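You operate a simulated robot arm through the tools that you are given. There is no shell and no other tool. Be economical: measure what you need, move in short steps, check, and stop when the job is done.

You run a simulated robot arm. Do the job below in one go: nothing can be reset, and whatever is moved stays where it is left.

JOB
Zero the round gauge, drop the 60 former into the worm, test it and shim out the play.
Fine: one shim in slot 2; test again till it reads 0.0.

It is judged by the outcome, as a careful person would: the job done as asked, and still so three seconds after it is handed in. It fails if anything else is knocked over, pushed out of place, dropped, spilled or broken.

ROBOT AND FRAMES
A 7-joint arm with a two-finger parallel gripper, fixed in place. Base frame: the origin is at the foot of the arm, x ahead of it, y to its left, z up; the work surface is at about z = 86.7. Units: cm, degrees, N and s.
With the tool pointing down near the work surface it reaches from about 24 to 68 cm from the base axis. Its first joint turns from -66.0 to 66.0 degrees. Payload 2.4 kg.
The TCP is the grasp point between the finger pads, 3 cm short of the fingertips. In the tool frame z runs along the fingers and y along their closing line. Largest opening 9.4 cm; finger width 2.8, thickness 1; the body of the gripper, 5 by 9.6 cm, starts 5.5 cm behind the TCP.
Orientation is that of the tool frame in the base frame, as a unit quaternion [w, x, y, z]. With the fingers straight down and closing along the base's y, the tool's x points along the base's -x, its y along +y and its z along -z.

CONTROLS
- The arm moves only by the tool play_rows. Its argument "steps" is text: rows parted by semicolons, each of 6 numbers parted by spaces: the shift along the base's x, y, z in cm, then the turn, a rotation vector about the base's x, y, z in degrees. In form: x y z wx wy wz; .... A call has 1 to 20 rows; each row shifts and turns the commanded pose from where the row before left it. "gripper" is the finger opening in cm, from 0 to 9.4, set as the call begins (left out, the last holds). A row lasts 0.2 s, in which the tool goes at most 5 cm and 8.6 degrees; a call with a longer step from one row to the next is refused whole, and so is a gripper value outside its range. A pose out of reach is approached as far as the arm can. The call stops where the force on the tool passes 80 N (or 10 N more than at its start, if that is more) or the arm is blocked; 0.2 s more then pass. Each finger travels about 15.3 cm/s and halts on what it meets, pressing with about 34 N; the grip force reading is that of the motor and also rises with nothing between the fingers. The clock runs only during rows and for 0.2 s after the last one: add rows that do not move to give the fingers time. It gives the time, the measured TCP pose, the force on the tool (base axes), the opening and the grip force at its end, in the units of the frame above (readings bear some noise), with the torque about the TCP (base axes, N m) and any sound that the robot's microphone picked up.
- Cameras (640 x 400 px; columns grow to the right, rows downward): "scene" is fixed at [4.09, 47.83, 144.18]; the picture's right is [-0.71, -0.70, 0.00], its down [-0.41, 0.42, -0.81] and it looks along [0.57, -0.57, -0.59] (base axes); focal length 331 px, centre (320, 200). "wrist" rides on the gripper at [7.6, 1.4, -10.3] in the tool frame; the picture's right is [-0.18, 0.98, 0.00], its down [-0.75, -0.14, -0.64] and it looks along [-0.63, -0.12, 0.77] (tool axes); focal length 243 px, centre (320, 200).
- grab_frame(camera): a new picture of that camera. It takes no simulated time.
- pixel_to_xyz(camera, pixels): there is no depth. For up to 12 entries [column, row, z] of the newest picture of that camera ("zoom" is the newest enlarged one), the place [x, y] in the base frame at which the ray of that pixel passes the height z, good to about 0.2 cm. It takes no simulated time.
- close_up(camera, box): a new picture of the part [left, top, right, bottom] of that camera's present view, enlarged. It takes no simulated time.
- hand_in(): hands the job in; it is judged then, once.

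Work in short steps. Measure before you move; look again where a grasp or a placing could have gone wrong, and mend it. You have 80 turns and 34 pictures in all, those below and enlarged ones among them. Open the gripper and draw the arm clear of the work before you hand the job in, unless the task says otherwise; then end with one line.

The tools are called after ">>>" as name(argument=value, ...) on one line, values as JSON. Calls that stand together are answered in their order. play_rows: Moves the arm, as the interface text tells. Its arguments: {"type":"object","properties":{"steps":{"type":"string"},"gripper":{"type":"number"}},"required":["steps"]} The other tools are called the same way: grab_frame (camera) takes a picture; pixel_to_xyz (camera, pixels) gives the place at which the rays of pixels pass given heights; close_up (camera, box) takes an enlarged picture of a part of a camera's view; hand_in () hands the job in.

At the start:

```text
clock: 0.0
position: [37.61, 7.38, 118.24]
tool_rot: [0.0, 0.0, 1.0, 0.0]
force: [-0.5, -0.2, 0.3]
torque: [-0.02, -0.02, -0.02]
grip_width: 9.37
gripper_force: 0.0
```

scene: 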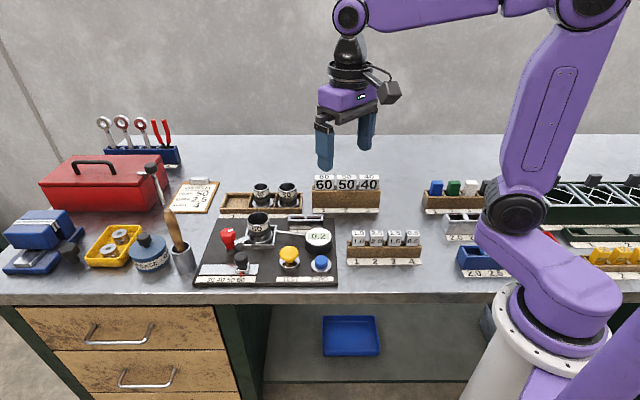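
wrist: 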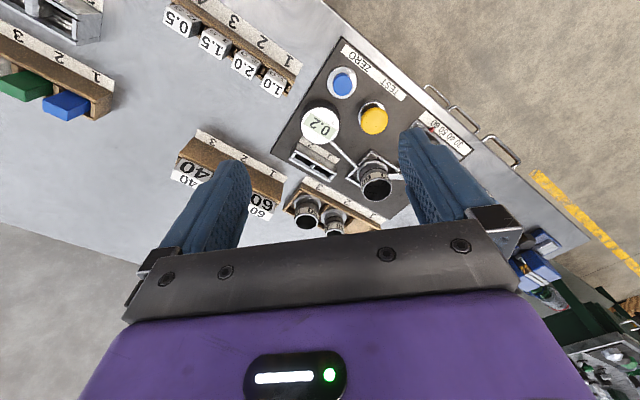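

The first pictures show a fixture panel with a round gauge (0.2), buttons, levers, and racks near it. I take enlarged views to read the labels.

>>> close_up(camera="scene", box=[190, 170, 350, 290])

>>> close_up(camera="scene", box=[300, 160, 540, 290])

>>> close_up(camera="wrist", box=[150, 0, 490, 240])

>>> close_up(camera="scene", box=[160, 165, 240, 220])

```text
3.33 times, centred on (270, 230) of scene
```

zoom: 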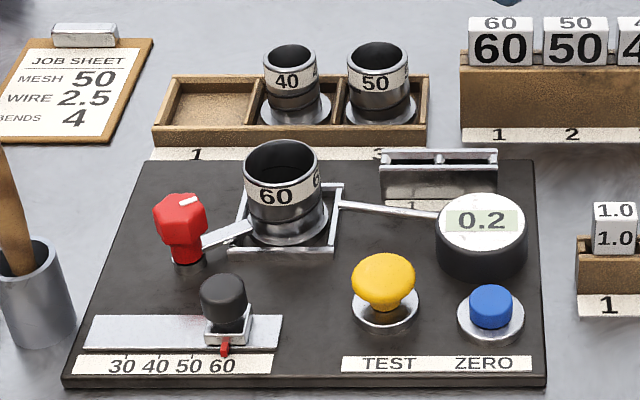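

```text
2.67 times, centred on (420, 225) of scene
```

zoom: 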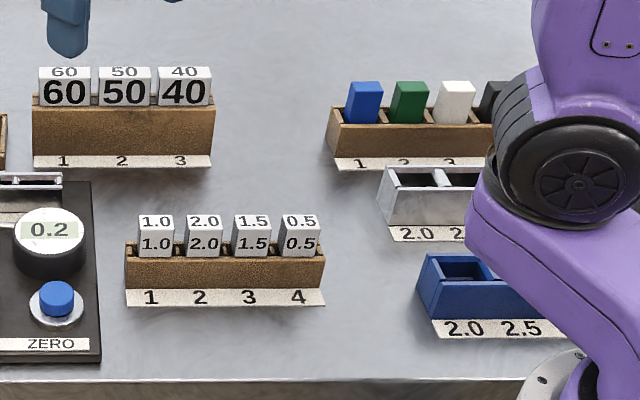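

```text
1.67 times, centred on (320, 120) of wrist
```

zoom: 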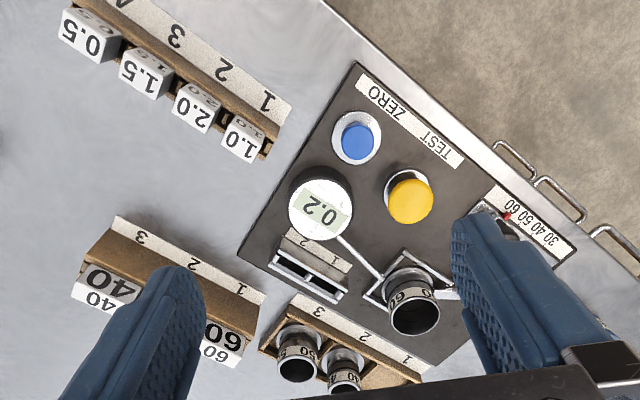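

```text
7.27 times, centred on (200, 192) of scene
```

zoom: 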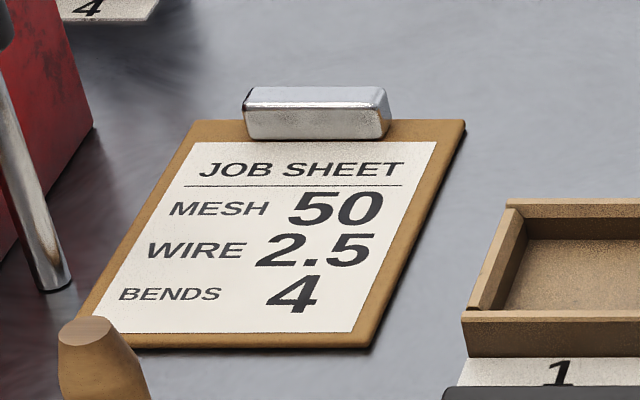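

Numbered parts read: worm 60 is in the nest, formers 60/50/40 in the rack, shims 1.0/2.0/1.5/0.5, slots 1-2 holder by the gauge. I estimate the positions of these from the scene picture.

>>> pixel_to_xyz(camera="scene", pixels=[[321, 260, 90], [289, 252, 91], [258, 218, 94], [324.5, 177, 96], [358.6, 232.5, 92], [394.5, 232.5, 92], [305.4, 218, 90], [318, 237, 90], [194, 287, 87.7], [335, 286, 87.7], [382, 210, 86.7], [314, 210, 86.7]])

>>> pixel_to_xyz(camera="wrist", pixels=[[342, 83, 90], [374, 121, 91], [376, 185, 94], [258, 206, 96], [275, 80, 92], [246, 63, 92], [214, 42, 92], [181, 20, 92], [312, 163, 90], [320, 125, 90]])

```text
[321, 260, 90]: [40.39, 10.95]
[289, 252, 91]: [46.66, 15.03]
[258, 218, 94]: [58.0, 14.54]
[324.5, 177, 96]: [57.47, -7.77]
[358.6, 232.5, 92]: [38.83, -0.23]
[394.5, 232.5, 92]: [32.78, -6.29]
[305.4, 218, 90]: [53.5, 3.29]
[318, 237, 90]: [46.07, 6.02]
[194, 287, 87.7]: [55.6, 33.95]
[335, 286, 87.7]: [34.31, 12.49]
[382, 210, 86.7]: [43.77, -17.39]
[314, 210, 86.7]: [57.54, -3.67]
```

```text
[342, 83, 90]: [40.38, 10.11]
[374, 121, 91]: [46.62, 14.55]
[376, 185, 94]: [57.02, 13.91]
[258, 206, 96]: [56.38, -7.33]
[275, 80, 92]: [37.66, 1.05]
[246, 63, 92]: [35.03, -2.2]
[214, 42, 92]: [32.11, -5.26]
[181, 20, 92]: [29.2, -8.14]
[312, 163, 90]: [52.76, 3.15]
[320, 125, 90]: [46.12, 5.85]
```

Blue button triangulates to about (40.8, 10.2, 89). I close the gripper and go above it, then look.

>>> play_rows(gripper=0, steps="0.8 0.7 -4 0 0 0; 0.8 0.7 -4 0 0 0; 0.8 0.7 -4 0 0 0; 0.8 0.7 -4 0 0 0; 0 0 0 0 0 0; 0 0 0 0 0 0")

>>> grab_frame(camera="wrist")

```text
clock: 1.4
position: [41.27, 10.31, 102.25]
tool_rot: [0.0, 0.001, 1.0, 0.0]
force: [-0.1, -0.3, 0.0]
torque: [0.03, -0.02, -0.01]
grip_width: 0.02
gripper_force: 33.5
```

```text
27 pictures are left
```

wrist: 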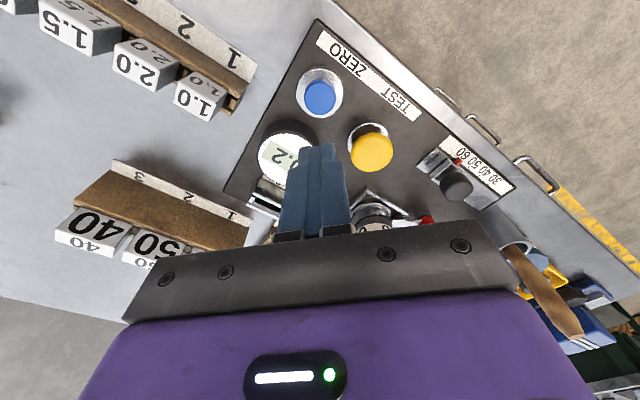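

Blue button centre at (320, 97), yellow at (374, 150). I check positions from here.

>>> pixel_to_xyz(camera="wrist", pixels=[[320, 97, 89], [320, 97, 90], [374, 150, 90], [374, 150, 91], [286, 155, 90], [207, 80, 91], [145, 47, 91], [420, 120, 86.7]])

```text
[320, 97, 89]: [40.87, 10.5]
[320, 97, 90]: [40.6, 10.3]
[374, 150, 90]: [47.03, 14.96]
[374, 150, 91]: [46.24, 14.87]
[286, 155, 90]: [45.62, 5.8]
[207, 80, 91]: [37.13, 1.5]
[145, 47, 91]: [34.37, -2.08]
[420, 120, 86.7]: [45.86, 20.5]
```

Blue is at about (40.8, 10.4). I descend to just above it.

>>> play_rows(steps="-0.4 0.1 -3 0 0 0; 0 0 -3 0 0 0; 0 0 -2.5 0 0 0; 0 0 -0.3 0 0 0; 0 0 -0.3 0 0 0; 0 0 0 0 0 0")

```text
clock: 2.8
position: [40.58, 10.3, 93.0]
tool_rot: [0.0, 0.001, 1.0, 0.0]
force: [-0.2, -0.4, -0.3]
torque: [-0.02, -0.01, -0.02]
grip_width: 0.0
gripper_force: 32.8
```

Tip is at z≈90, no contact yet. I go down in small steps to feel the button.

>>> play_rows(steps="0 0 -0.3 0 0 0; 0 0 -0.3 0 0 0; 0 0 -0.2 0 0 0; 0 0 -0.2 0 0 0; 0 0 0 0 0 0")

>>> close_up(camera="scene", box=[270, 200, 350, 280])

```text
clock: 4.0
position: [40.59, 10.3, 92.06]
tool_rot: [0.0, 0.001, 1.0, 0.0]
force: [0.5, -0.7, 3.0]
torque: [-0.03, -0.03, 0.0]
grip_width: 0.0
gripper_force: 32.9
heard: click
```

```text
5.00 times, centred on (310, 240) of scene
```

zoom: 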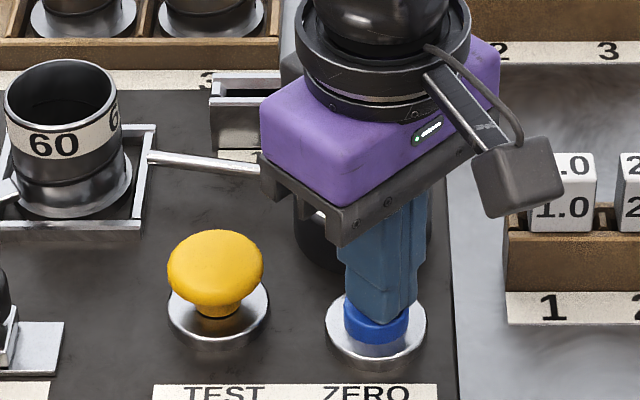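

A click was heard at 3 N. I lift, travel over toward the former rack turning 45°, open the gripper, and look at gauge and rack.

>>> play_rows(gripper=6, steps="0 0 4.5 0 0 0; 0 0 5 0 0 0; 0 0 5 0 0 0; 0 0 3 0 0 0; 2.4 -3.05 0 0 0 7.5; 2.4 -3.05 0 0 0 7.5; 2.4 -3.05 0 0 0 7.5; 2.4 -3.05 0 0 0 7.5; 2.4 -3.05 0 0 0 7.5; 2.4 -3.05 0 0 0 7.5; 0 0 0 0 0 0")

>>> grab_frame(camera="wrist")

>>> close_up(camera="scene", box=[190, 160, 350, 280])

```text
clock: 6.4
position: [55.0, -8.19, 109.56]
tool_rot: [0.0, -0.382, 0.924, 0.0]
force: [1.0, 0.7, -1.1]
torque: [0.01, -0.01, -0.01]
grip_width: 5.99
gripper_force: 0.0
```

```text
25 pictures are left
```

wrist: 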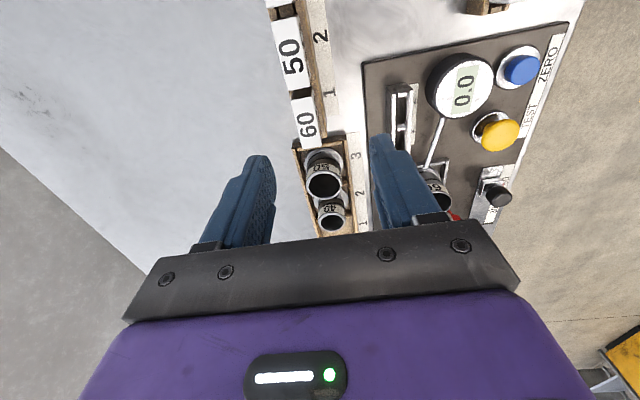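

```text
3.33 times, centred on (270, 220) of scene
```

zoom: 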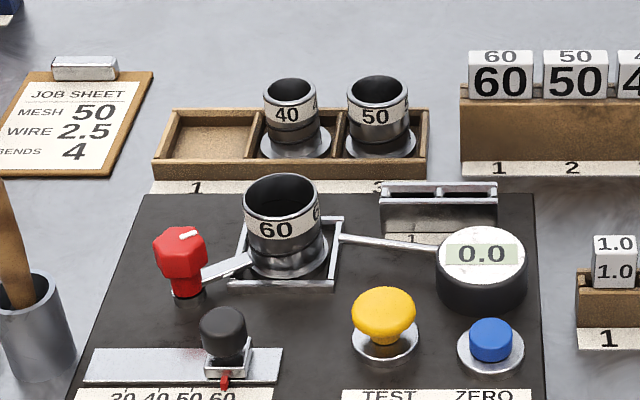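

The gauge now reads 0.0. The former 60 appears at (306, 118) in the wrist view; I zoom in for its size and place.

>>> close_up(camera="wrist", box=[250, 0, 410, 120])

>>> pixel_to_xyz(camera="wrist", pixels=[[307, 121, 96], [307, 121, 93], [292, 52, 96], [292, 52, 93], [318, 130, 93], [321, 65, 93], [402, 118, 90], [436, 188, 94], [324, 180, 93]])

```text
3.33 times, centred on (330, 60) of wrist
```

zoom: 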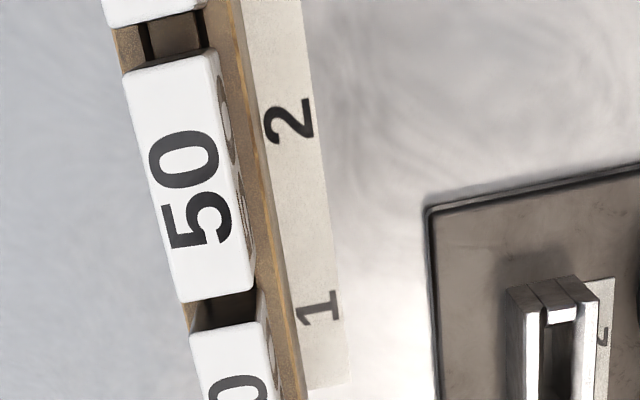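

```text
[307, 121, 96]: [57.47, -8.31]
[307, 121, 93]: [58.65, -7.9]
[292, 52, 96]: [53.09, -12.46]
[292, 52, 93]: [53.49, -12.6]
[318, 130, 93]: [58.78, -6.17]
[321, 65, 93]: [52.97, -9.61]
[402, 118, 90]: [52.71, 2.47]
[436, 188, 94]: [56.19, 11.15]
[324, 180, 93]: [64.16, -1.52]
```

The formers are plates, long along the row and thin in depth, so closing along depth (current turn) suits. I measure their corners in both views.

>>> pixel_to_xyz(camera="wrist", pixels=[[271.4, 21.6, 96], [297.6, 15, 96], [310, 87, 96], [288, 90, 96], [271.4, 21.6, 94], [310, 87, 94], [402, 145, 88], [388, 88, 90], [411, 84, 90]])

>>> pixel_to_xyz(camera="scene", pixels=[[336.9, 175.4, 96], [357, 175.4, 96], [357, 180, 96], [336.9, 180, 96], [336.9, 175.4, 94], [357, 180, 94], [314, 175.4, 96], [334, 180, 96], [247, 219, 94], [269, 219, 94]])

```text
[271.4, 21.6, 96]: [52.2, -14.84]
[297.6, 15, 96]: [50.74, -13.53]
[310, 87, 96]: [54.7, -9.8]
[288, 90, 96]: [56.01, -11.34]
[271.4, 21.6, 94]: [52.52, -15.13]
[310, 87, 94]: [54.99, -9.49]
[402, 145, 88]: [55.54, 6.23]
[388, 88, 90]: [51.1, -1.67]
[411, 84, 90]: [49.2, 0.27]
```

```text
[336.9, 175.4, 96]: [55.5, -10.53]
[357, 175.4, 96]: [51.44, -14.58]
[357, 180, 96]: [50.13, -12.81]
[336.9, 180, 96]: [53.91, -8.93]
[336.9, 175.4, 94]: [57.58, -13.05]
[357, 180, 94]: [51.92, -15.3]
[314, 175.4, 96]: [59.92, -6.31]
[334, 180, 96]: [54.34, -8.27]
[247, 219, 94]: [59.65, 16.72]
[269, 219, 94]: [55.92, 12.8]
```

The top sits at z≈95.4, head about 5.5×2; former 60's centre is about (57.9, -8.1). I go over it and check before closing.

>>> play_rows(gripper=6, steps="1.45 0.05 -3 0 0 0; 1.45 0.05 -3 0 0 0; 0 0 -3 0 0 0; 0 0 0 0 0 0")

>>> grab_frame(camera="wrist")

>>> close_up(camera="scene", box=[260, 130, 400, 230])

```text
clock: 7.4
position: [57.84, -7.85, 100.53]
tool_rot: [0.0, -0.382, 0.924, 0.001]
force: [0.7, -0.4, 0.2]
torque: [-0.04, 0.01, 0.0]
grip_width: 6.0
gripper_force: 0.0
```

```text
22 pictures are left
```

wrist: 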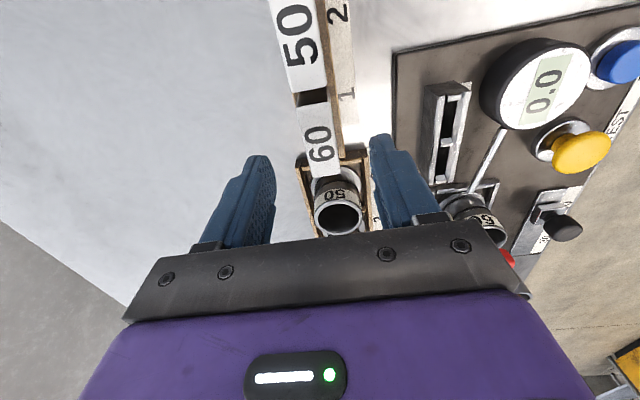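

```text
4.00 times, centred on (330, 180) of scene
```

zoom: 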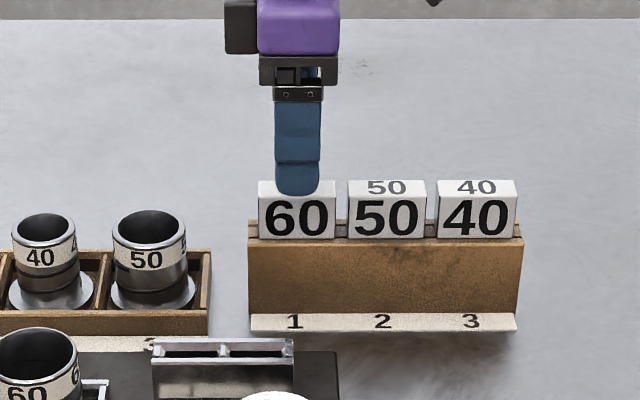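

Wrist view shows 60's top with centre about (318, 140) between the fingertips. I check its corners.

>>> pixel_to_xyz(camera="wrist", pixels=[[297, 107, 95.4], [326, 103, 95.4], [340, 174, 95.4], [312, 178, 95.4]])

>>> close_up(camera="wrist", box=[240, 80, 400, 200])

```text
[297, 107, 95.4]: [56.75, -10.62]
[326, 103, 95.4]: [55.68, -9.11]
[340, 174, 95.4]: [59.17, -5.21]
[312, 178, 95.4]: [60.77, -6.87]
```

```text
3.33 times, centred on (320, 140) of wrist
```

zoom: 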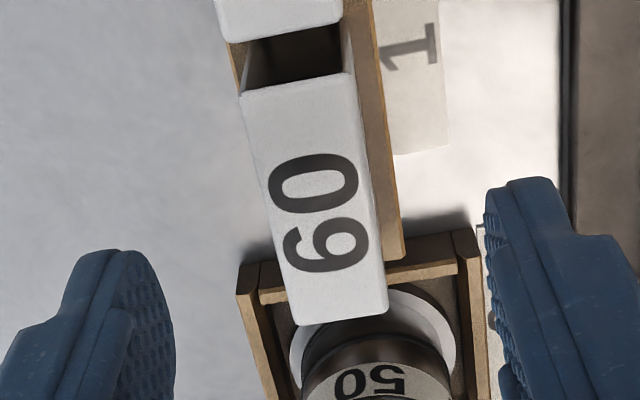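

Centre of former 60 is (58.1, -7.95). I shift slightly, descend to TCP z≈96 and close.

>>> play_rows(steps="0.25 -0.1 -1.5 0 0 0; 0 0 -1.5 0 0 0; 0 0 -1.5 0 0 0; 0 0 0 0 0 0")

>>> play_rows(gripper=0.5, steps="0 0 0 0 0 0; 0 0 0 0 0 0; 0 0 0 0 0 0")

```text
clock: 8.4
position: [57.98, -7.97, 96.02]
tool_rot: [0.0, -0.383, 0.924, -0.001]
force: [0.1, -0.5, -0.4]
torque: [0.0, 0.01, 0.0]
grip_width: 5.99
gripper_force: 0.1
```

```text
clock: 9.2
position: [58.03, -8.08, 96.06]
tool_rot: [0.001, -0.383, 0.924, 0.0]
force: [-1.3, 1.2, 1.3]
torque: [0.03, 0.01, -0.01]
grip_width: 2.57
gripper_force: 33.9
```

Gripped at 2.57 cm. I lift straight up and look.

>>> play_rows(steps="0 0 0.5 0 0 0; 0 0 1 0 0 0; 0 0 1.5 0 0 0; 0 0 2 0 0 0; 0 0 3 0 0 0; 0 0 3 0 0 0; 0 0 2 0 0 0; 0 0 0 0 0 0")

>>> close_up(camera="scene", box=[220, 100, 400, 230])

```text
clock: 11.0
position: [58.1, -7.95, 109.0]
tool_rot: [0.0, -0.383, 0.924, -0.001]
force: [0.2, -0.6, -1.4]
torque: [0.02, 0.04, 0.01]
grip_width: 2.59
gripper_force: 34.2
```

```text
3.08 times, centred on (310, 165) of scene
```

zoom: 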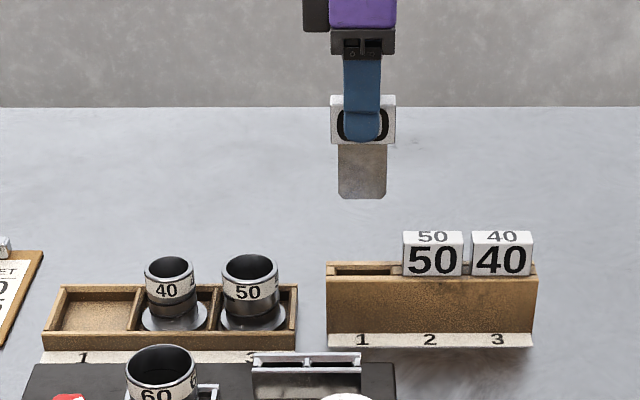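

The former has a flat blade below its head, about 4 wide and 5.4 long. I carry it at height to beside the worm, to view the worm's mouth past the fingers.

>>> play_rows(steps="0.7 2.8 0 0 0 0; 0.7 2.9 0 0 0 0; 0.8 2.9 0 0 0 0; 0.7 2.9 0 0 0 0; 0.7 2.9 0 0 0 0; 0.8 2.9 0 0 0 0; 0 0 0 0 0 0")

>>> grab_frame(camera="wrist")

```text
clock: 12.6
position: [62.42, 9.34, 109.09]
tool_rot: [0.0, -0.382, 0.924, 0.0]
force: [0.0, -0.1, -2.6]
torque: [-0.04, -0.01, 0.01]
grip_width: 2.58
gripper_force: 34.2
```

```text
18 pictures are left
```

wrist: 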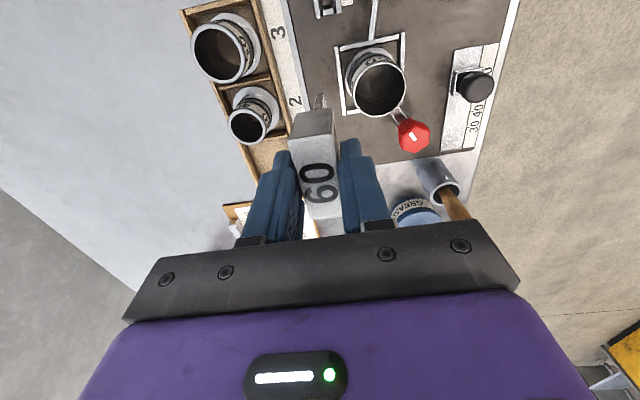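

The worm's mouth is clear at (380, 90), left edge (355), right edge (405). I compute its place together with the scene view's mouth centre (258.7, 217.6).

>>> pixel_to_xyz(camera="wrist", pixels=[[380, 90, 93], [380, 90, 94], [380, 90, 95], [355, 92, 94], [405, 88, 94], [378, 66, 94], [382, 115, 94], [414, 134, 93]])

>>> pixel_to_xyz(camera="scene", pixels=[[258.7, 218, 93], [258.7, 218, 94], [258.7, 218, 95]])

```text
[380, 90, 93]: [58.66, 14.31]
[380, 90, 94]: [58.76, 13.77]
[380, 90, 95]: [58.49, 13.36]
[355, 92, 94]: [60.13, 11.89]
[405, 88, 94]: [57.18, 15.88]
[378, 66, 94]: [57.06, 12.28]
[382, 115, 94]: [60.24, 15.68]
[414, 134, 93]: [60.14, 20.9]
```

```text
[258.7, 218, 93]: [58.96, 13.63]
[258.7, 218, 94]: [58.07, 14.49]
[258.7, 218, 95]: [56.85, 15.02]
```

Worm mouth centre ≈ (58.65, 14.05), rim z ≈ 93.4. I move over it and lower until the blade is just above the rim, then look.

>>> play_rows(steps="-1.25 1.55 0 0 0 0; -1.25 1.55 0 0 0 0; -1.25 1.55 0 0 0 0; 0 0 -2 0 0 0; 0 0 -2 0 0 0; 0 0 0 0 0 0; 0 0 0 0 0 0")

>>> close_up(camera="scene", box=[220, 165, 300, 245])

>>> grab_frame(camera="wrist")

```text
clock: 14.2
position: [58.78, 13.95, 105.04]
tool_rot: [0.001, -0.383, 0.924, 0.0]
force: [0.2, -0.7, -2.1]
torque: [0.03, -0.02, 0.0]
grip_width: 2.58
gripper_force: 33.6
```

```text
5.00 times, centred on (260, 205) of scene
```

zoom: 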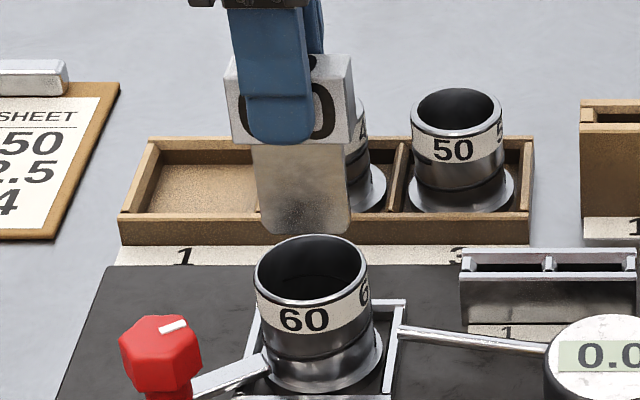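

```text
16 pictures are left
```

wrist: 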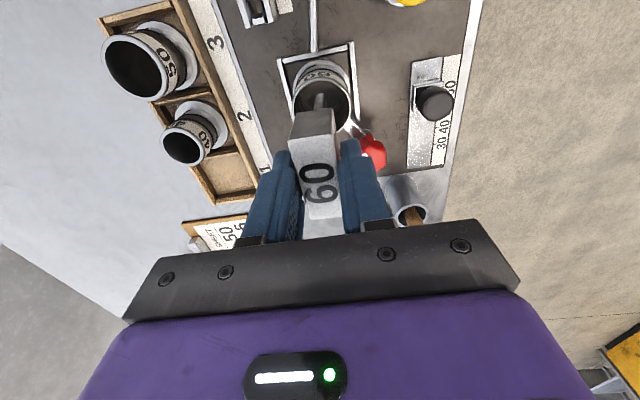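

In scene the blade sits nearly in line with the mouth; I check the wrist view enlarged to compare the depth line-up.

>>> close_up(camera="wrist", box=[270, 40, 370, 130])

>>> pixel_to_xyz(camera="scene", pixels=[[257, 211.2, 94], [257, 211.2, 95], [257, 211.2, 96], [257, 211.2, 97], [258.4, 219.2, 93.4]])

```text
4.44 times, centred on (320, 85) of wrist
```

zoom: 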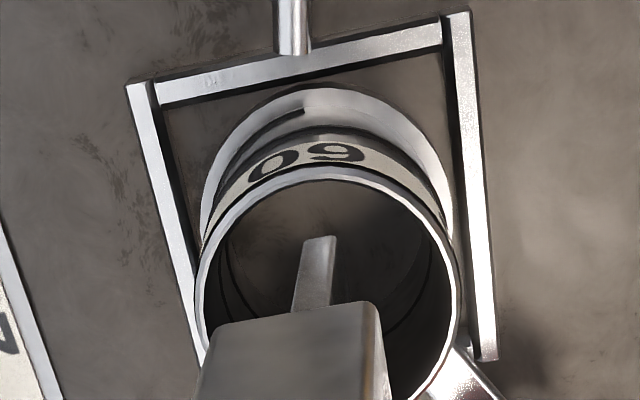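

```text
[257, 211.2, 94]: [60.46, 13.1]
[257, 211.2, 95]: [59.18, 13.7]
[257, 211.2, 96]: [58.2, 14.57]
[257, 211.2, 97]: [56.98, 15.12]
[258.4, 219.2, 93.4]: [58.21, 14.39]
```

I compare the enlarged picture's mouth centre (328, 298) and rim ends with the blade's near bottom edge (320, 238).

>>> pixel_to_xyz(camera="zoom", pixels=[[328, 298, 93.4], [328, 298, 93], [328, 298, 94], [195, 290, 93.4], [460, 290, 93.4], [323, 168, 93.4], [320, 238, 95.5], [320, 238, 95], [320, 238, 96]])

```text
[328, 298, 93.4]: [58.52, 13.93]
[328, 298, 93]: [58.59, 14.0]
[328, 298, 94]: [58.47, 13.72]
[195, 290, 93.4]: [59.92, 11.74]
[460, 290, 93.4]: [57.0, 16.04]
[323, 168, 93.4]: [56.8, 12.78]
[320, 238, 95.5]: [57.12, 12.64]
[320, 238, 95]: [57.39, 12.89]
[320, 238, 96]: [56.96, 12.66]
```

The blade centre and mouth centre agree within about 0.15 cm. I nudge and lower slowly, watching force.

>>> play_rows(steps="-0.1 -0.08 -0.8 0 0 0; 0 0 -0.6 0 0 0; 0 0 -0.5 0 0 0; 0 0 -0.5 0 0 0; 0 0 -0.5 0 0 0; 0 0 0 0 0 0")

```text
clock: 15.6
position: [58.6, 13.85, 102.15]
tool_rot: [-0.001, -0.382, 0.924, 0.0]
force: [0.3, 0.1, -2.6]
torque: [-0.02, 0.0, -0.02]
grip_width: 2.58
gripper_force: 34.2
```

No contact force; the blade is in the mouth. I continue lowering gently.

>>> play_rows(steps="0 0 -0.8 0 0 0; 0 0 -0.8 0 0 0; 0 0 -0.8 0 0 0; 0 0 -0.8 0 0 0; 0 0 -0.5 0 0 0; 0 0 0 0 0 0")

```text
clock: 17.0
position: [58.63, 13.93, 98.39]
tool_rot: [0.0, -0.383, 0.924, 0.001]
force: [1.9, 1.0, -1.7]
torque: [0.05, -0.06, 0.01]
grip_width: 2.56
gripper_force: 33.8
```

Still almost no force. I lower in quarter-centimetre steps until it seats.

>>> play_rows(steps="0 0 -0.3 0 0 0; 0 0 -0.25 0 0 0; 0 0 -0.25 0 0 0; 0 0 -0.2 0 0 0; 0 0 -0.2 0 0 0; 0 0 0 0 0 0")

>>> close_up(camera="scene", box=[220, 165, 300, 245])

```text
clock: 18.4
position: [58.5, 13.89, 97.22]
tool_rot: [0.0, -0.384, 0.923, 0.0]
force: [-0.1, 0.6, -2.2]
torque: [0.02, 0.01, -0.02]
grip_width: 2.58
gripper_force: 34.0
```

```text
5.00 times, centred on (260, 205) of scene
```

zoom: 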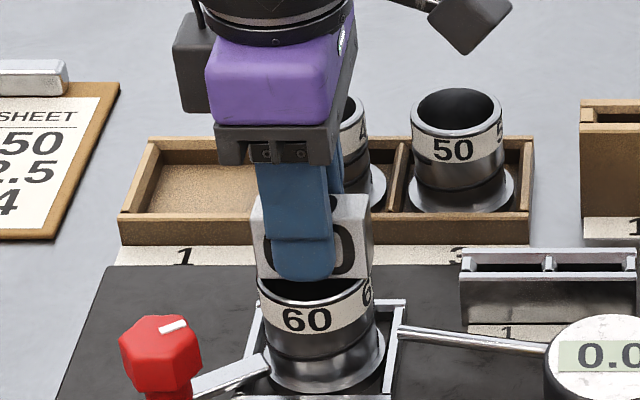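

Head is still slightly above the rim. I lower further in small steps.

>>> play_rows(steps="0 0 -0.2 0 0 0; 0 0 -0.2 0 0 0; 0 0 -0.15 0 0 0; 0 0 0 0 0 0")

```text
clock: 19.4
position: [58.68, 14.01, 96.81]
tool_rot: [0.003, -0.383, 0.924, 0.0]
force: [-0.9, 4.4, 25.1]
torque: [0.09, -0.1, 0.01]
grip_width: 2.61
gripper_force: 34.3
```

Contact at 25 N: seated. I ease off slightly and open the fingers, then rise.

>>> play_rows(steps="0 0 0.15 0 0 0; 0 0 0 0 0 0")

>>> play_rows(gripper=5, steps="0 0 0 0 0 0; 0 0 0 0 0 0; 0 0 1 0 0 0; 0 0 2 0 0 0; 0 0 3 0 0 0; 0 0 4 0 0 0; 0 0 3 0 0 0; 0 0 0 0 0 0")

>>> close_up(camera="scene", box=[210, 165, 350, 275])

```text
clock: 20.0
position: [58.69, 13.94, 96.81]
tool_rot: [-0.001, -0.382, 0.924, 0.0]
force: [2.6, 3.2, 9.4]
torque: [0.28, -0.4, 0.04]
grip_width: 2.6
gripper_force: 34.3
```

```text
clock: 21.8
position: [58.56, 13.84, 109.92]
tool_rot: [0.0, -0.383, 0.924, 0.0]
force: [-0.9, -0.1, -0.1]
torque: [-0.01, -0.01, 0.0]
grip_width: 5.0
gripper_force: 0.1
```

```text
3.64 times, centred on (280, 220) of scene
```

zoom: 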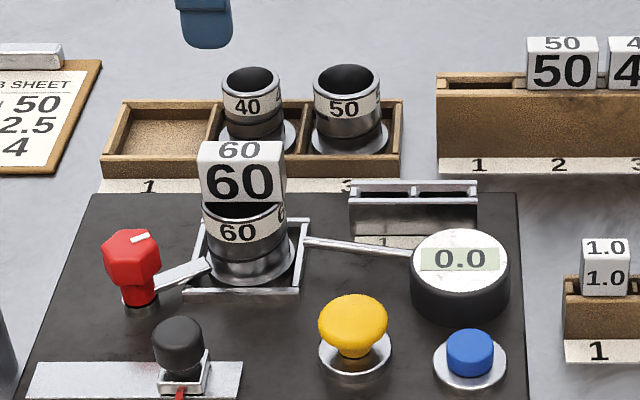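

Former 60 is seated in the worm and the gauge reads 0.0. Now I go over the yellow TEST button at about (46.6, 15.0) with closed fingers.

>>> play_rows(gripper=0, steps="-4 0.4 0 0 0 0; -4 0.4 0 0 0 0; -4 0.4 0 0 0 0; 0 0 -5 0 0 0; 0 0 -5 0 0 0; 0 0 -3 0 0 0; 0 0 0 0 0 0; 0 0 0 0 0 0")

```text
clock: 23.6
position: [46.75, 15.23, 96.56]
tool_rot: [0.0, -0.382, 0.924, 0.0]
force: [-0.2, 0.0, -0.2]
torque: [-0.02, -0.01, -0.02]
grip_width: 0.0
gripper_force: 32.9
```

I descend in small steps toward the button top (tip now 93.6).

>>> play_rows(steps="0 0 -0.8 0 0 0; 0 0 -0.5 0 0 0; 0 0 -0.4 0 0 0; 0 0 -0.3 0 0 0; 0 0 -0.3 0 0 0; 0 0 0 0 0 0")

```text
clock: 25.0
position: [46.68, 15.03, 94.66]
tool_rot: [0.0, -0.383, 0.924, 0.0]
force: [0.3, 0.3, -0.7]
torque: [-0.03, -0.03, 0.02]
grip_width: 0.01
gripper_force: 33.2
```

No contact yet at tip z≈91.6; I continue.

>>> play_rows(steps="0 0 -0.3 0 0 0; 0 0 -0.3 0 0 0; 0 0 -0.25 0 0 0; 0 0 -0.2 0 0 0; 0 0 0 0 0 0")

```text
clock: 26.2
position: [46.6, 15.14, 93.62]
tool_rot: [0.001, -0.383, 0.924, 0.0]
force: [0.8, 2.2, 6.6]
torque: [0.02, -0.03, 0.0]
grip_width: 0.01
gripper_force: 32.8
heard: click
```

A click was heard. I lift and move over the shim rack, then read the gauge and look at the shims.

>>> play_rows(gripper=5, steps="0 0 4 0 0 0; 0 0 4.5 0 0 0; 0 0 4.5 0 0 0; -2 -3 0 0 0 0; -2 -3 0 0 0 0; -2 -3 0 0 0 0; -2 -3 0 0 0 0; -2 -3 0 0 0 0; -1 -2 0 0 0 0; 0 0 0 0 0 0; 0 0 0 0 0 0")

>>> close_up(camera="scene", box=[280, 180, 430, 280])

>>> grab_frame(camera="wrist")

```text
clock: 28.6
position: [35.44, -1.98, 106.69]
tool_rot: [0.0, -0.382, 0.924, 0.0]
force: [0.2, 0.5, -0.3]
torque: [0.04, -0.01, 0.01]
grip_width: 5.0
gripper_force: 0.1
```

```text
4.00 times, centred on (355, 230) of scene
```

zoom: 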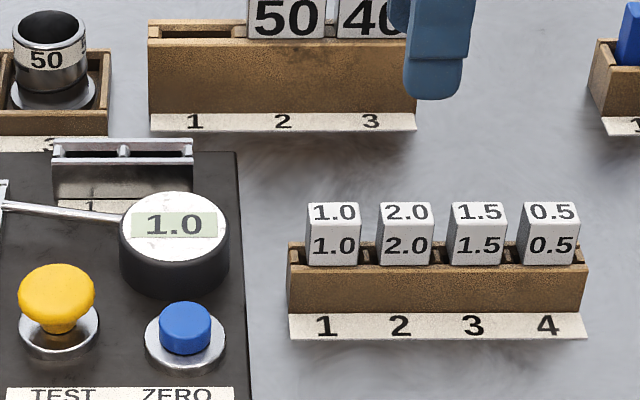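

```text
11 pictures are left
```

wrist: 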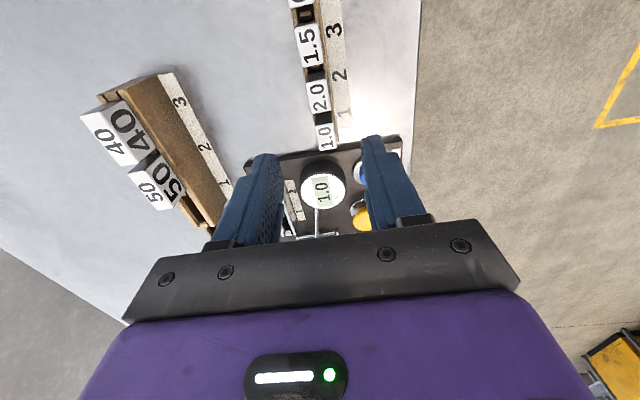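

Gauge reads 1.0, so the 1.0 shim (rack slot 1) is wanted. I compute its place from both views: wrist top about (324, 136), scene top centre (358.3, 232.5).

>>> pixel_to_xyz(camera="wrist", pixels=[[324, 136, 91], [324, 136, 92], [324, 136, 93], [317, 97, 92], [307, 45, 92]])

>>> pixel_to_xyz(camera="scene", pixels=[[358.3, 232.5, 91], [358.3, 232.5, 92], [358.3, 232.5, 93], [351.8, 235.5, 92], [364.8, 235.5, 92], [376.5, 232.5, 92], [351.8, 230.5, 92]])

```text
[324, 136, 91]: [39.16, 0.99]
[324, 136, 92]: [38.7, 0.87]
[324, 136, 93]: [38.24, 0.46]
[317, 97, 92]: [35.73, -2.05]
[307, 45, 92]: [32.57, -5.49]
```

```text
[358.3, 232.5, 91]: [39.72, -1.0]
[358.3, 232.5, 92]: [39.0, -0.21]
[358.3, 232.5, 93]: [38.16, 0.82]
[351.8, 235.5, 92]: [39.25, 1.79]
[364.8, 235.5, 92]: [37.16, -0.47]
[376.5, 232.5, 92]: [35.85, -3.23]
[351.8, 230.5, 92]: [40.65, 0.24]
```

The 1.0 shim's top is about (38.35, 0.6, 92.8). I move above it and take a check picture.

>>> play_rows(steps="1.45 1.3 -2 0 0 0; 1.45 1.3 -3 0 0 0; 0 0 -3 0 0 0; 0 0 0 0 0 0")

>>> close_up(camera="wrist", box=[220, 70, 420, 220])

```text
clock: 29.6
position: [38.46, 0.84, 98.51]
tool_rot: [0.0, -0.383, 0.924, 0.0]
force: [-1.0, -0.4, 0.7]
torque: [-0.01, 0.0, 0.04]
grip_width: 4.97
gripper_force: 0.1
```

```text
2.67 times, centred on (320, 145) of wrist
```

zoom: 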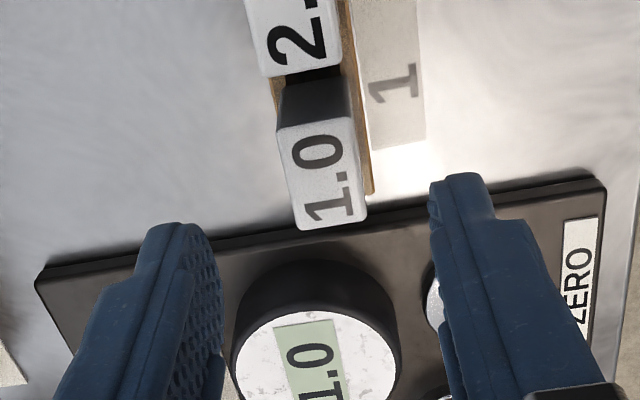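

Shim 1.0's top corners are at (277,127), (352,118), (367,222), (299,229) in the enlarged picture; I convert them.

>>> pixel_to_xyz(camera="zoom", pixels=[[277, 127, 92.8], [352, 118, 92.8], [367, 222, 92.8], [299, 229, 92.8]])

```text
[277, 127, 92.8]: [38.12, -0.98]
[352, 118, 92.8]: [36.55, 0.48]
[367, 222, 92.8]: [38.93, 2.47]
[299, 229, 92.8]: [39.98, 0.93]
```

Centre (38.4, 0.73) matches the TCP. I descend 5 cm and close.

>>> play_rows(steps="0 -0.05 -2 0 0 0; 0 0 -2 0 0 0; 0 0 -1 0 0 0; 0 0 0 0 0 0")

>>> play_rows(gripper=0.5, steps="0 0 0 0 0 0; 0 0 0 0 0 0; 0 0 0 0 0 0")

>>> play_rows(steps="0 0 0.5 0 0 0; 0 0 1 0 0 0; 0 0 2 0 0 0; 0 0 3 0 0 0; 0 0 4 0 0 0; 0 0 4 0 0 0; 0 0 0 0 0 0")

>>> close_up(camera="scene", box=[280, 130, 440, 250])

```text
clock: 30.6
position: [38.52, 0.62, 93.43]
tool_rot: [0.0, -0.383, 0.924, 0.0]
force: [0.7, -0.7, -0.7]
torque: [-0.01, 0.04, 0.02]
grip_width: 5.0
gripper_force: 0.1
```

```text
clock: 31.4
position: [38.54, 0.61, 93.53]
tool_rot: [0.0, -0.383, 0.924, 0.0]
force: [-0.6, -0.1, 0.6]
torque: [-0.02, 0.03, -0.03]
grip_width: 1.9
gripper_force: 33.5
```

```text
clock: 33.0
position: [38.56, 0.62, 108.13]
tool_rot: [0.0, -0.382, 0.924, 0.0]
force: [-0.3, -0.2, -1.0]
torque: [-0.02, 0.04, 0.02]
grip_width: 1.87
gripper_force: 33.9
```

```text
3.33 times, centred on (360, 190) of scene
```

zoom: 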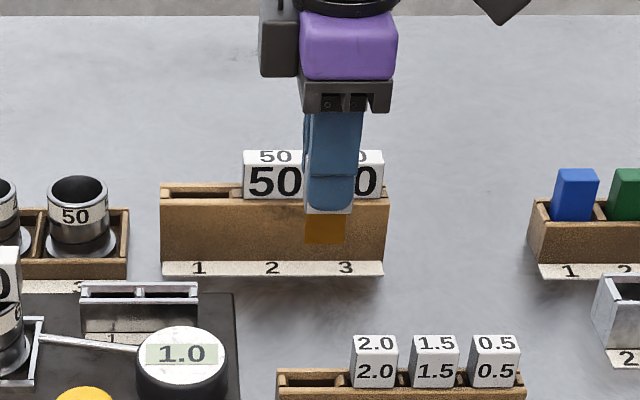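

The shim is a thin brass plate under a 1.9 cm thick head. I carry it to beside the slot holder at a height, to look at slot 2 with the wrist camera.

>>> play_rows(steps="3 -0.2 0 0 0 0; 3 -0.2 0 0 0 0; 3 -0.2 0 0 0 0; 3 -0.2 0 0 0 0; 3 -0.3 0 0 0 0; 3.2 -0.3 0 0 0 0; 0 0 -3 0 0 0; 0 0 0 0 0 0")

>>> close_up(camera="wrist", box=[270, 0, 470, 150])

```text
clock: 34.8
position: [56.81, -0.93, 104.98]
tool_rot: [0.0, -0.383, 0.924, 0.0]
force: [-0.3, 1.1, -0.1]
torque: [0.02, 0.0, 0.0]
grip_width: 1.87
gripper_force: 34.3
```

```text
2.67 times, centred on (370, 75) of wrist
```

zoom: 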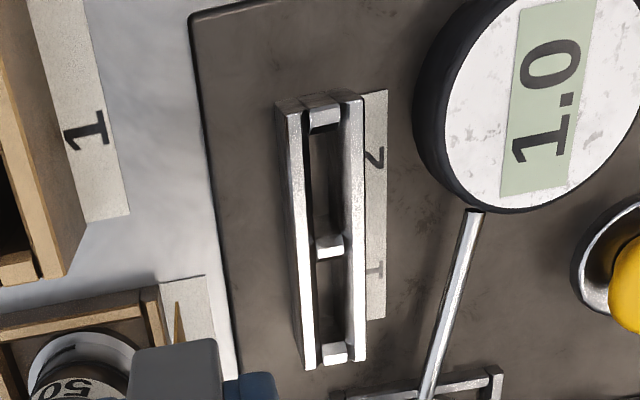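

The holder is clear: slot 2 is between divider (328, 246) and the far end piece (325, 115), rails at x≈309 and 346. I triangulate with the scene view.

>>> pixel_to_xyz(camera="zoom", pixels=[[328, 246, 90], [328, 246, 91], [328, 246, 92], [325, 117, 91], [334, 352, 91], [326, 182, 91], [306, 182, 91], [346, 182, 91]])

>>> pixel_to_xyz(camera="scene", pixels=[[305.9, 217.5, 90], [305.9, 217.5, 91], [305.9, 217.5, 92], [323, 217.5, 91], [289.2, 218.4, 91]])

```text
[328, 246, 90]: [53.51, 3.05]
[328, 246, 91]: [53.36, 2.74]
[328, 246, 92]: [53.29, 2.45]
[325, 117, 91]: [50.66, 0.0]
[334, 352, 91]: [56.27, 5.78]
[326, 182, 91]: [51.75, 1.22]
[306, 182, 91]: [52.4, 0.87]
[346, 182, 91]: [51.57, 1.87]
```

```text
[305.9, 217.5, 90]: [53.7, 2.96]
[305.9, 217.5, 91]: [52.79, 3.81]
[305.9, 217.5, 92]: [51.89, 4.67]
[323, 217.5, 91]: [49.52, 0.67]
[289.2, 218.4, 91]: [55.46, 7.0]
```

Top of holder is z≈90. I take slot 2's centre at (326.5, 184) and edges for that height.

>>> pixel_to_xyz(camera="zoom", pixels=[[326.5, 184, 90], [306, 184, 90], [347, 184, 90], [325, 133, 90], [328, 236, 90], [325, 120, 90], [328, 246, 90], [334, 352, 90]])

```text
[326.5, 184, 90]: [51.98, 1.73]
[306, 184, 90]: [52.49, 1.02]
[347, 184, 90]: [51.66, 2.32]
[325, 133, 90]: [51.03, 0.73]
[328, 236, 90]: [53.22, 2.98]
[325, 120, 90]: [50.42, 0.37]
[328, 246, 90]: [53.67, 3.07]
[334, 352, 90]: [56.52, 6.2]
```

Slot 2 centre ≈ (52.07, 1.75). I move above it and lower until the plate is just over the rails, then check.

>>> play_rows(steps="-1.6 0.9 0 0 0 0; -1.6 0.9 0 0 0 0; -1.54 0.88 0 0 0 0; 0 0 -3 0 0 0; 0 0 -3 0 0 0; 0 0 -1.5 0 0 0; 0 0 0 0 0 0; 0 0 0 0 0 0")

>>> close_up(camera="wrist", box=[240, 40, 400, 160])

>>> close_up(camera="scene", box=[275, 180, 355, 240])

```text
clock: 36.6
position: [51.9, 1.88, 97.55]
tool_rot: [0.0, -0.383, 0.924, 0.0]
force: [-0.1, 0.0, 0.1]
torque: [0.0, 0.02, 0.0]
grip_width: 1.86
gripper_force: 34.0
```

```text
3.33 times, centred on (320, 100) of wrist
```

zoom: 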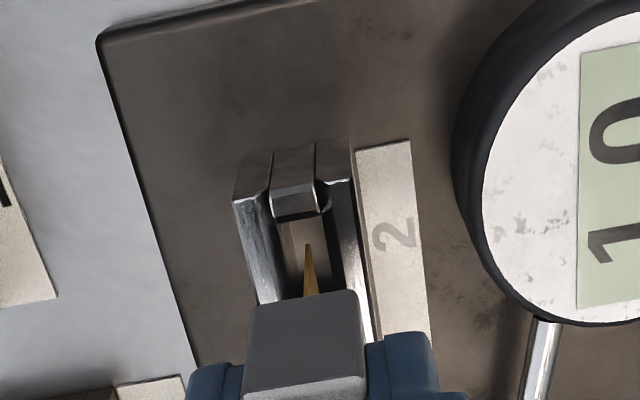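

```text
6.67 times, centred on (315, 210) of scene
```

zoom: 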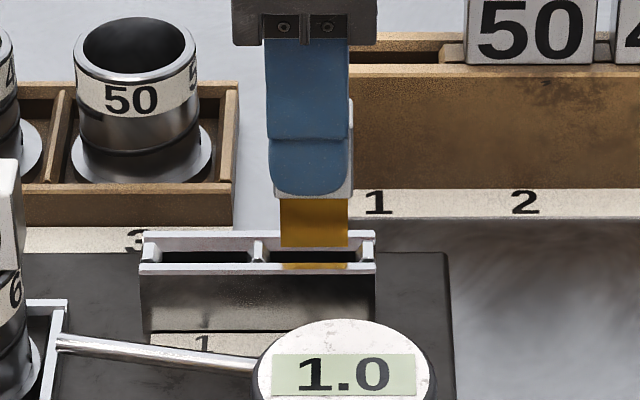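

Plate is centred on slot 2 in both views (scene plate 280-348 within opening 270-358). I lower into the slot.

>>> play_rows(steps="0 0 -1 0 0 0; 0 0 -1 0 0 0; 0 0 -0.8 0 0 0; 0 0 -0.6 0 0 0; 0 0 -0.3 0 0 0; 0 0 0 0 0 0")

```text
clock: 38.0
position: [52.02, 2.06, 94.19]
tool_rot: [0.003, -0.382, 0.924, 0.0]
force: [-17.3, -2.3, 66.0]
torque: [-0.21, 0.74, -0.01]
grip_width: 1.88
gripper_force: 34.2
```

66 N at TCP 94.2, a bit sooner than expected. I ease up 0.3 and look.

>>> play_rows(steps="0 0 0.3 0 0 0; 0 0 0 0 0 0")

>>> close_up(camera="scene", box=[275, 180, 355, 240])

```text
clock: 38.6
position: [51.98, 1.86, 94.28]
tool_rot: [0.002, -0.383, 0.924, -0.001]
force: [-0.8, -2.6, 31.0]
torque: [-0.07, 0.07, -0.06]
grip_width: 1.86
gripper_force: 34.7
```

```text
6.67 times, centred on (315, 210) of scene
```

zoom: 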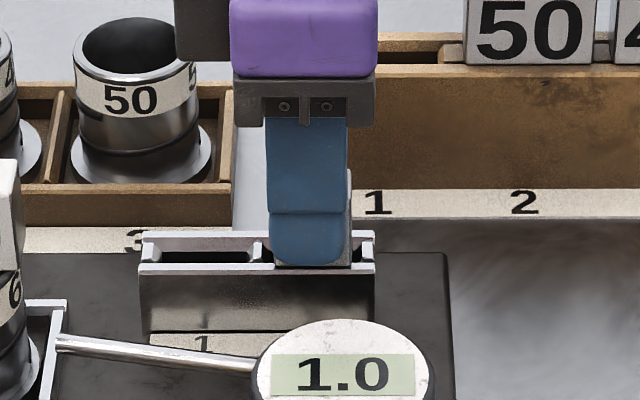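

The head rests on the rails with the plate in slot 2. I ease off, open, and rise.

>>> play_rows(steps="0 0 0.2 0 0 0; 0 0 0 0 0 0")

>>> play_rows(gripper=4, steps="0 0 0 0 0 0; 0 0 0 0 0 0; 0 0 1 0 0 0; 0 0 2 0 0 0; 0 0 4 0 0 0; 0 0 5 0 0 0; 0 0 0 0 0 0")

>>> close_up(camera="scene", box=[235, 170, 355, 260])

```text
clock: 39.2
position: [51.88, 1.9, 94.23]
tool_rot: [-0.002, -0.383, 0.924, 0.001]
force: [0.9, -1.2, 5.2]
torque: [0.11, -0.1, -0.04]
grip_width: 1.88
gripper_force: 34.1
```

```text
clock: 40.8
position: [51.91, 1.87, 106.48]
tool_rot: [0.0, -0.383, 0.924, 0.0]
force: [-0.4, 0.0, -0.6]
torque: [0.0, 0.02, -0.01]
grip_width: 4.0
gripper_force: 0.1
```

```text
4.44 times, centred on (295, 215) of scene
```

zoom: 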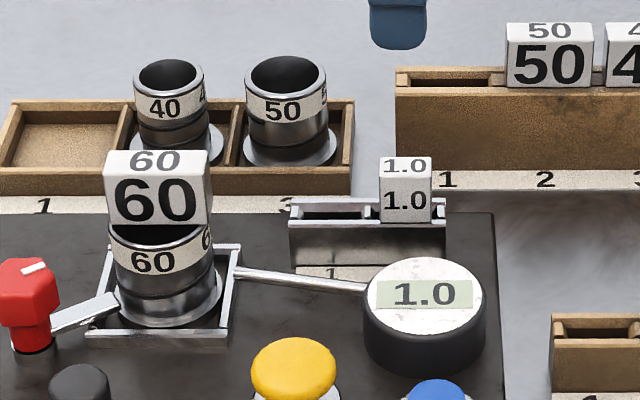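

The shim stands in slot 2. I go back over TEST at (46.65, 15.1) with closed fingers.

>>> play_rows(gripper=0, steps="-1.3 3.3 0 0 0 0; -1.3 3.3 0 0 0 0; -1.3 3.3 0 0 0 0; -1.36 3.33 0 0 0 0; 0 0 -4 0 0 0; 0 0 -4 0 0 0; 0 0 -3 0 0 0; 0 0 -0.8 0 0 0; 0 0 0 0 0 0")

>>> play_rows(steps="0 0 -0.3 0 0 0; 0 0 -0.3 0 0 0; 0 0 -0.25 0 0 0; 0 0 -0.2 0 0 0; 0 0 0 0 0 0")

```text
clock: 42.8
position: [46.6, 15.13, 94.34]
tool_rot: [0.0, -0.383, 0.924, 0.0]
force: [-0.2, -0.2, 0.3]
torque: [0.01, 0.01, -0.02]
grip_width: 0.0
gripper_force: 33.1
```

```text
clock: 44.0
position: [46.66, 15.16, 93.43]
tool_rot: [0.001, -0.383, 0.924, 0.0]
force: [-5.5, 0.4, 17.5]
torque: [-0.11, 0.15, -0.06]
grip_width: 0.0
gripper_force: 33.7
heard: click
```

Click heard. I lift, draw clear to the side and read the gauge.

>>> play_rows(gripper=6, steps="0 0 4 0 0 0; 0 0 5 0 0 0; 0 0 5 0 0 0; 0 0 3 0 0 0; -2 -3 0 0 0 0; -2 -3 0 0 0 0; -2 -3 0 0 0 0; -2 -3 0 0 0 0; 0 0 0 0 0 0; 0 0 0 0 0 0")

>>> close_up(camera="scene", box=[200, 165, 360, 285])

```text
clock: 46.2
position: [38.48, 3.31, 110.39]
tool_rot: [0.0, -0.382, 0.924, -0.001]
force: [0.0, -0.1, -0.8]
torque: [-0.02, 0.02, -0.02]
grip_width: 6.01
gripper_force: 0.0
```

```text
3.33 times, centred on (280, 225) of scene
```

zoom: 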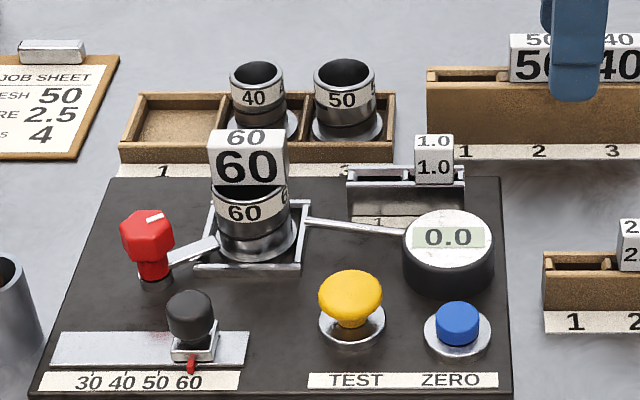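

The gauge reads 0.0 after the second test, everything stands in place, the gripper is open and the arm is clear. I hand in.

>>> hand_in()

```text
The job is handed in.
```

The gauge was zeroed, the 60 former is in the worm, and the first test read 1.0; with the 1.0 shim in slot 2, the second test reads 0.0, and the job is handed in.
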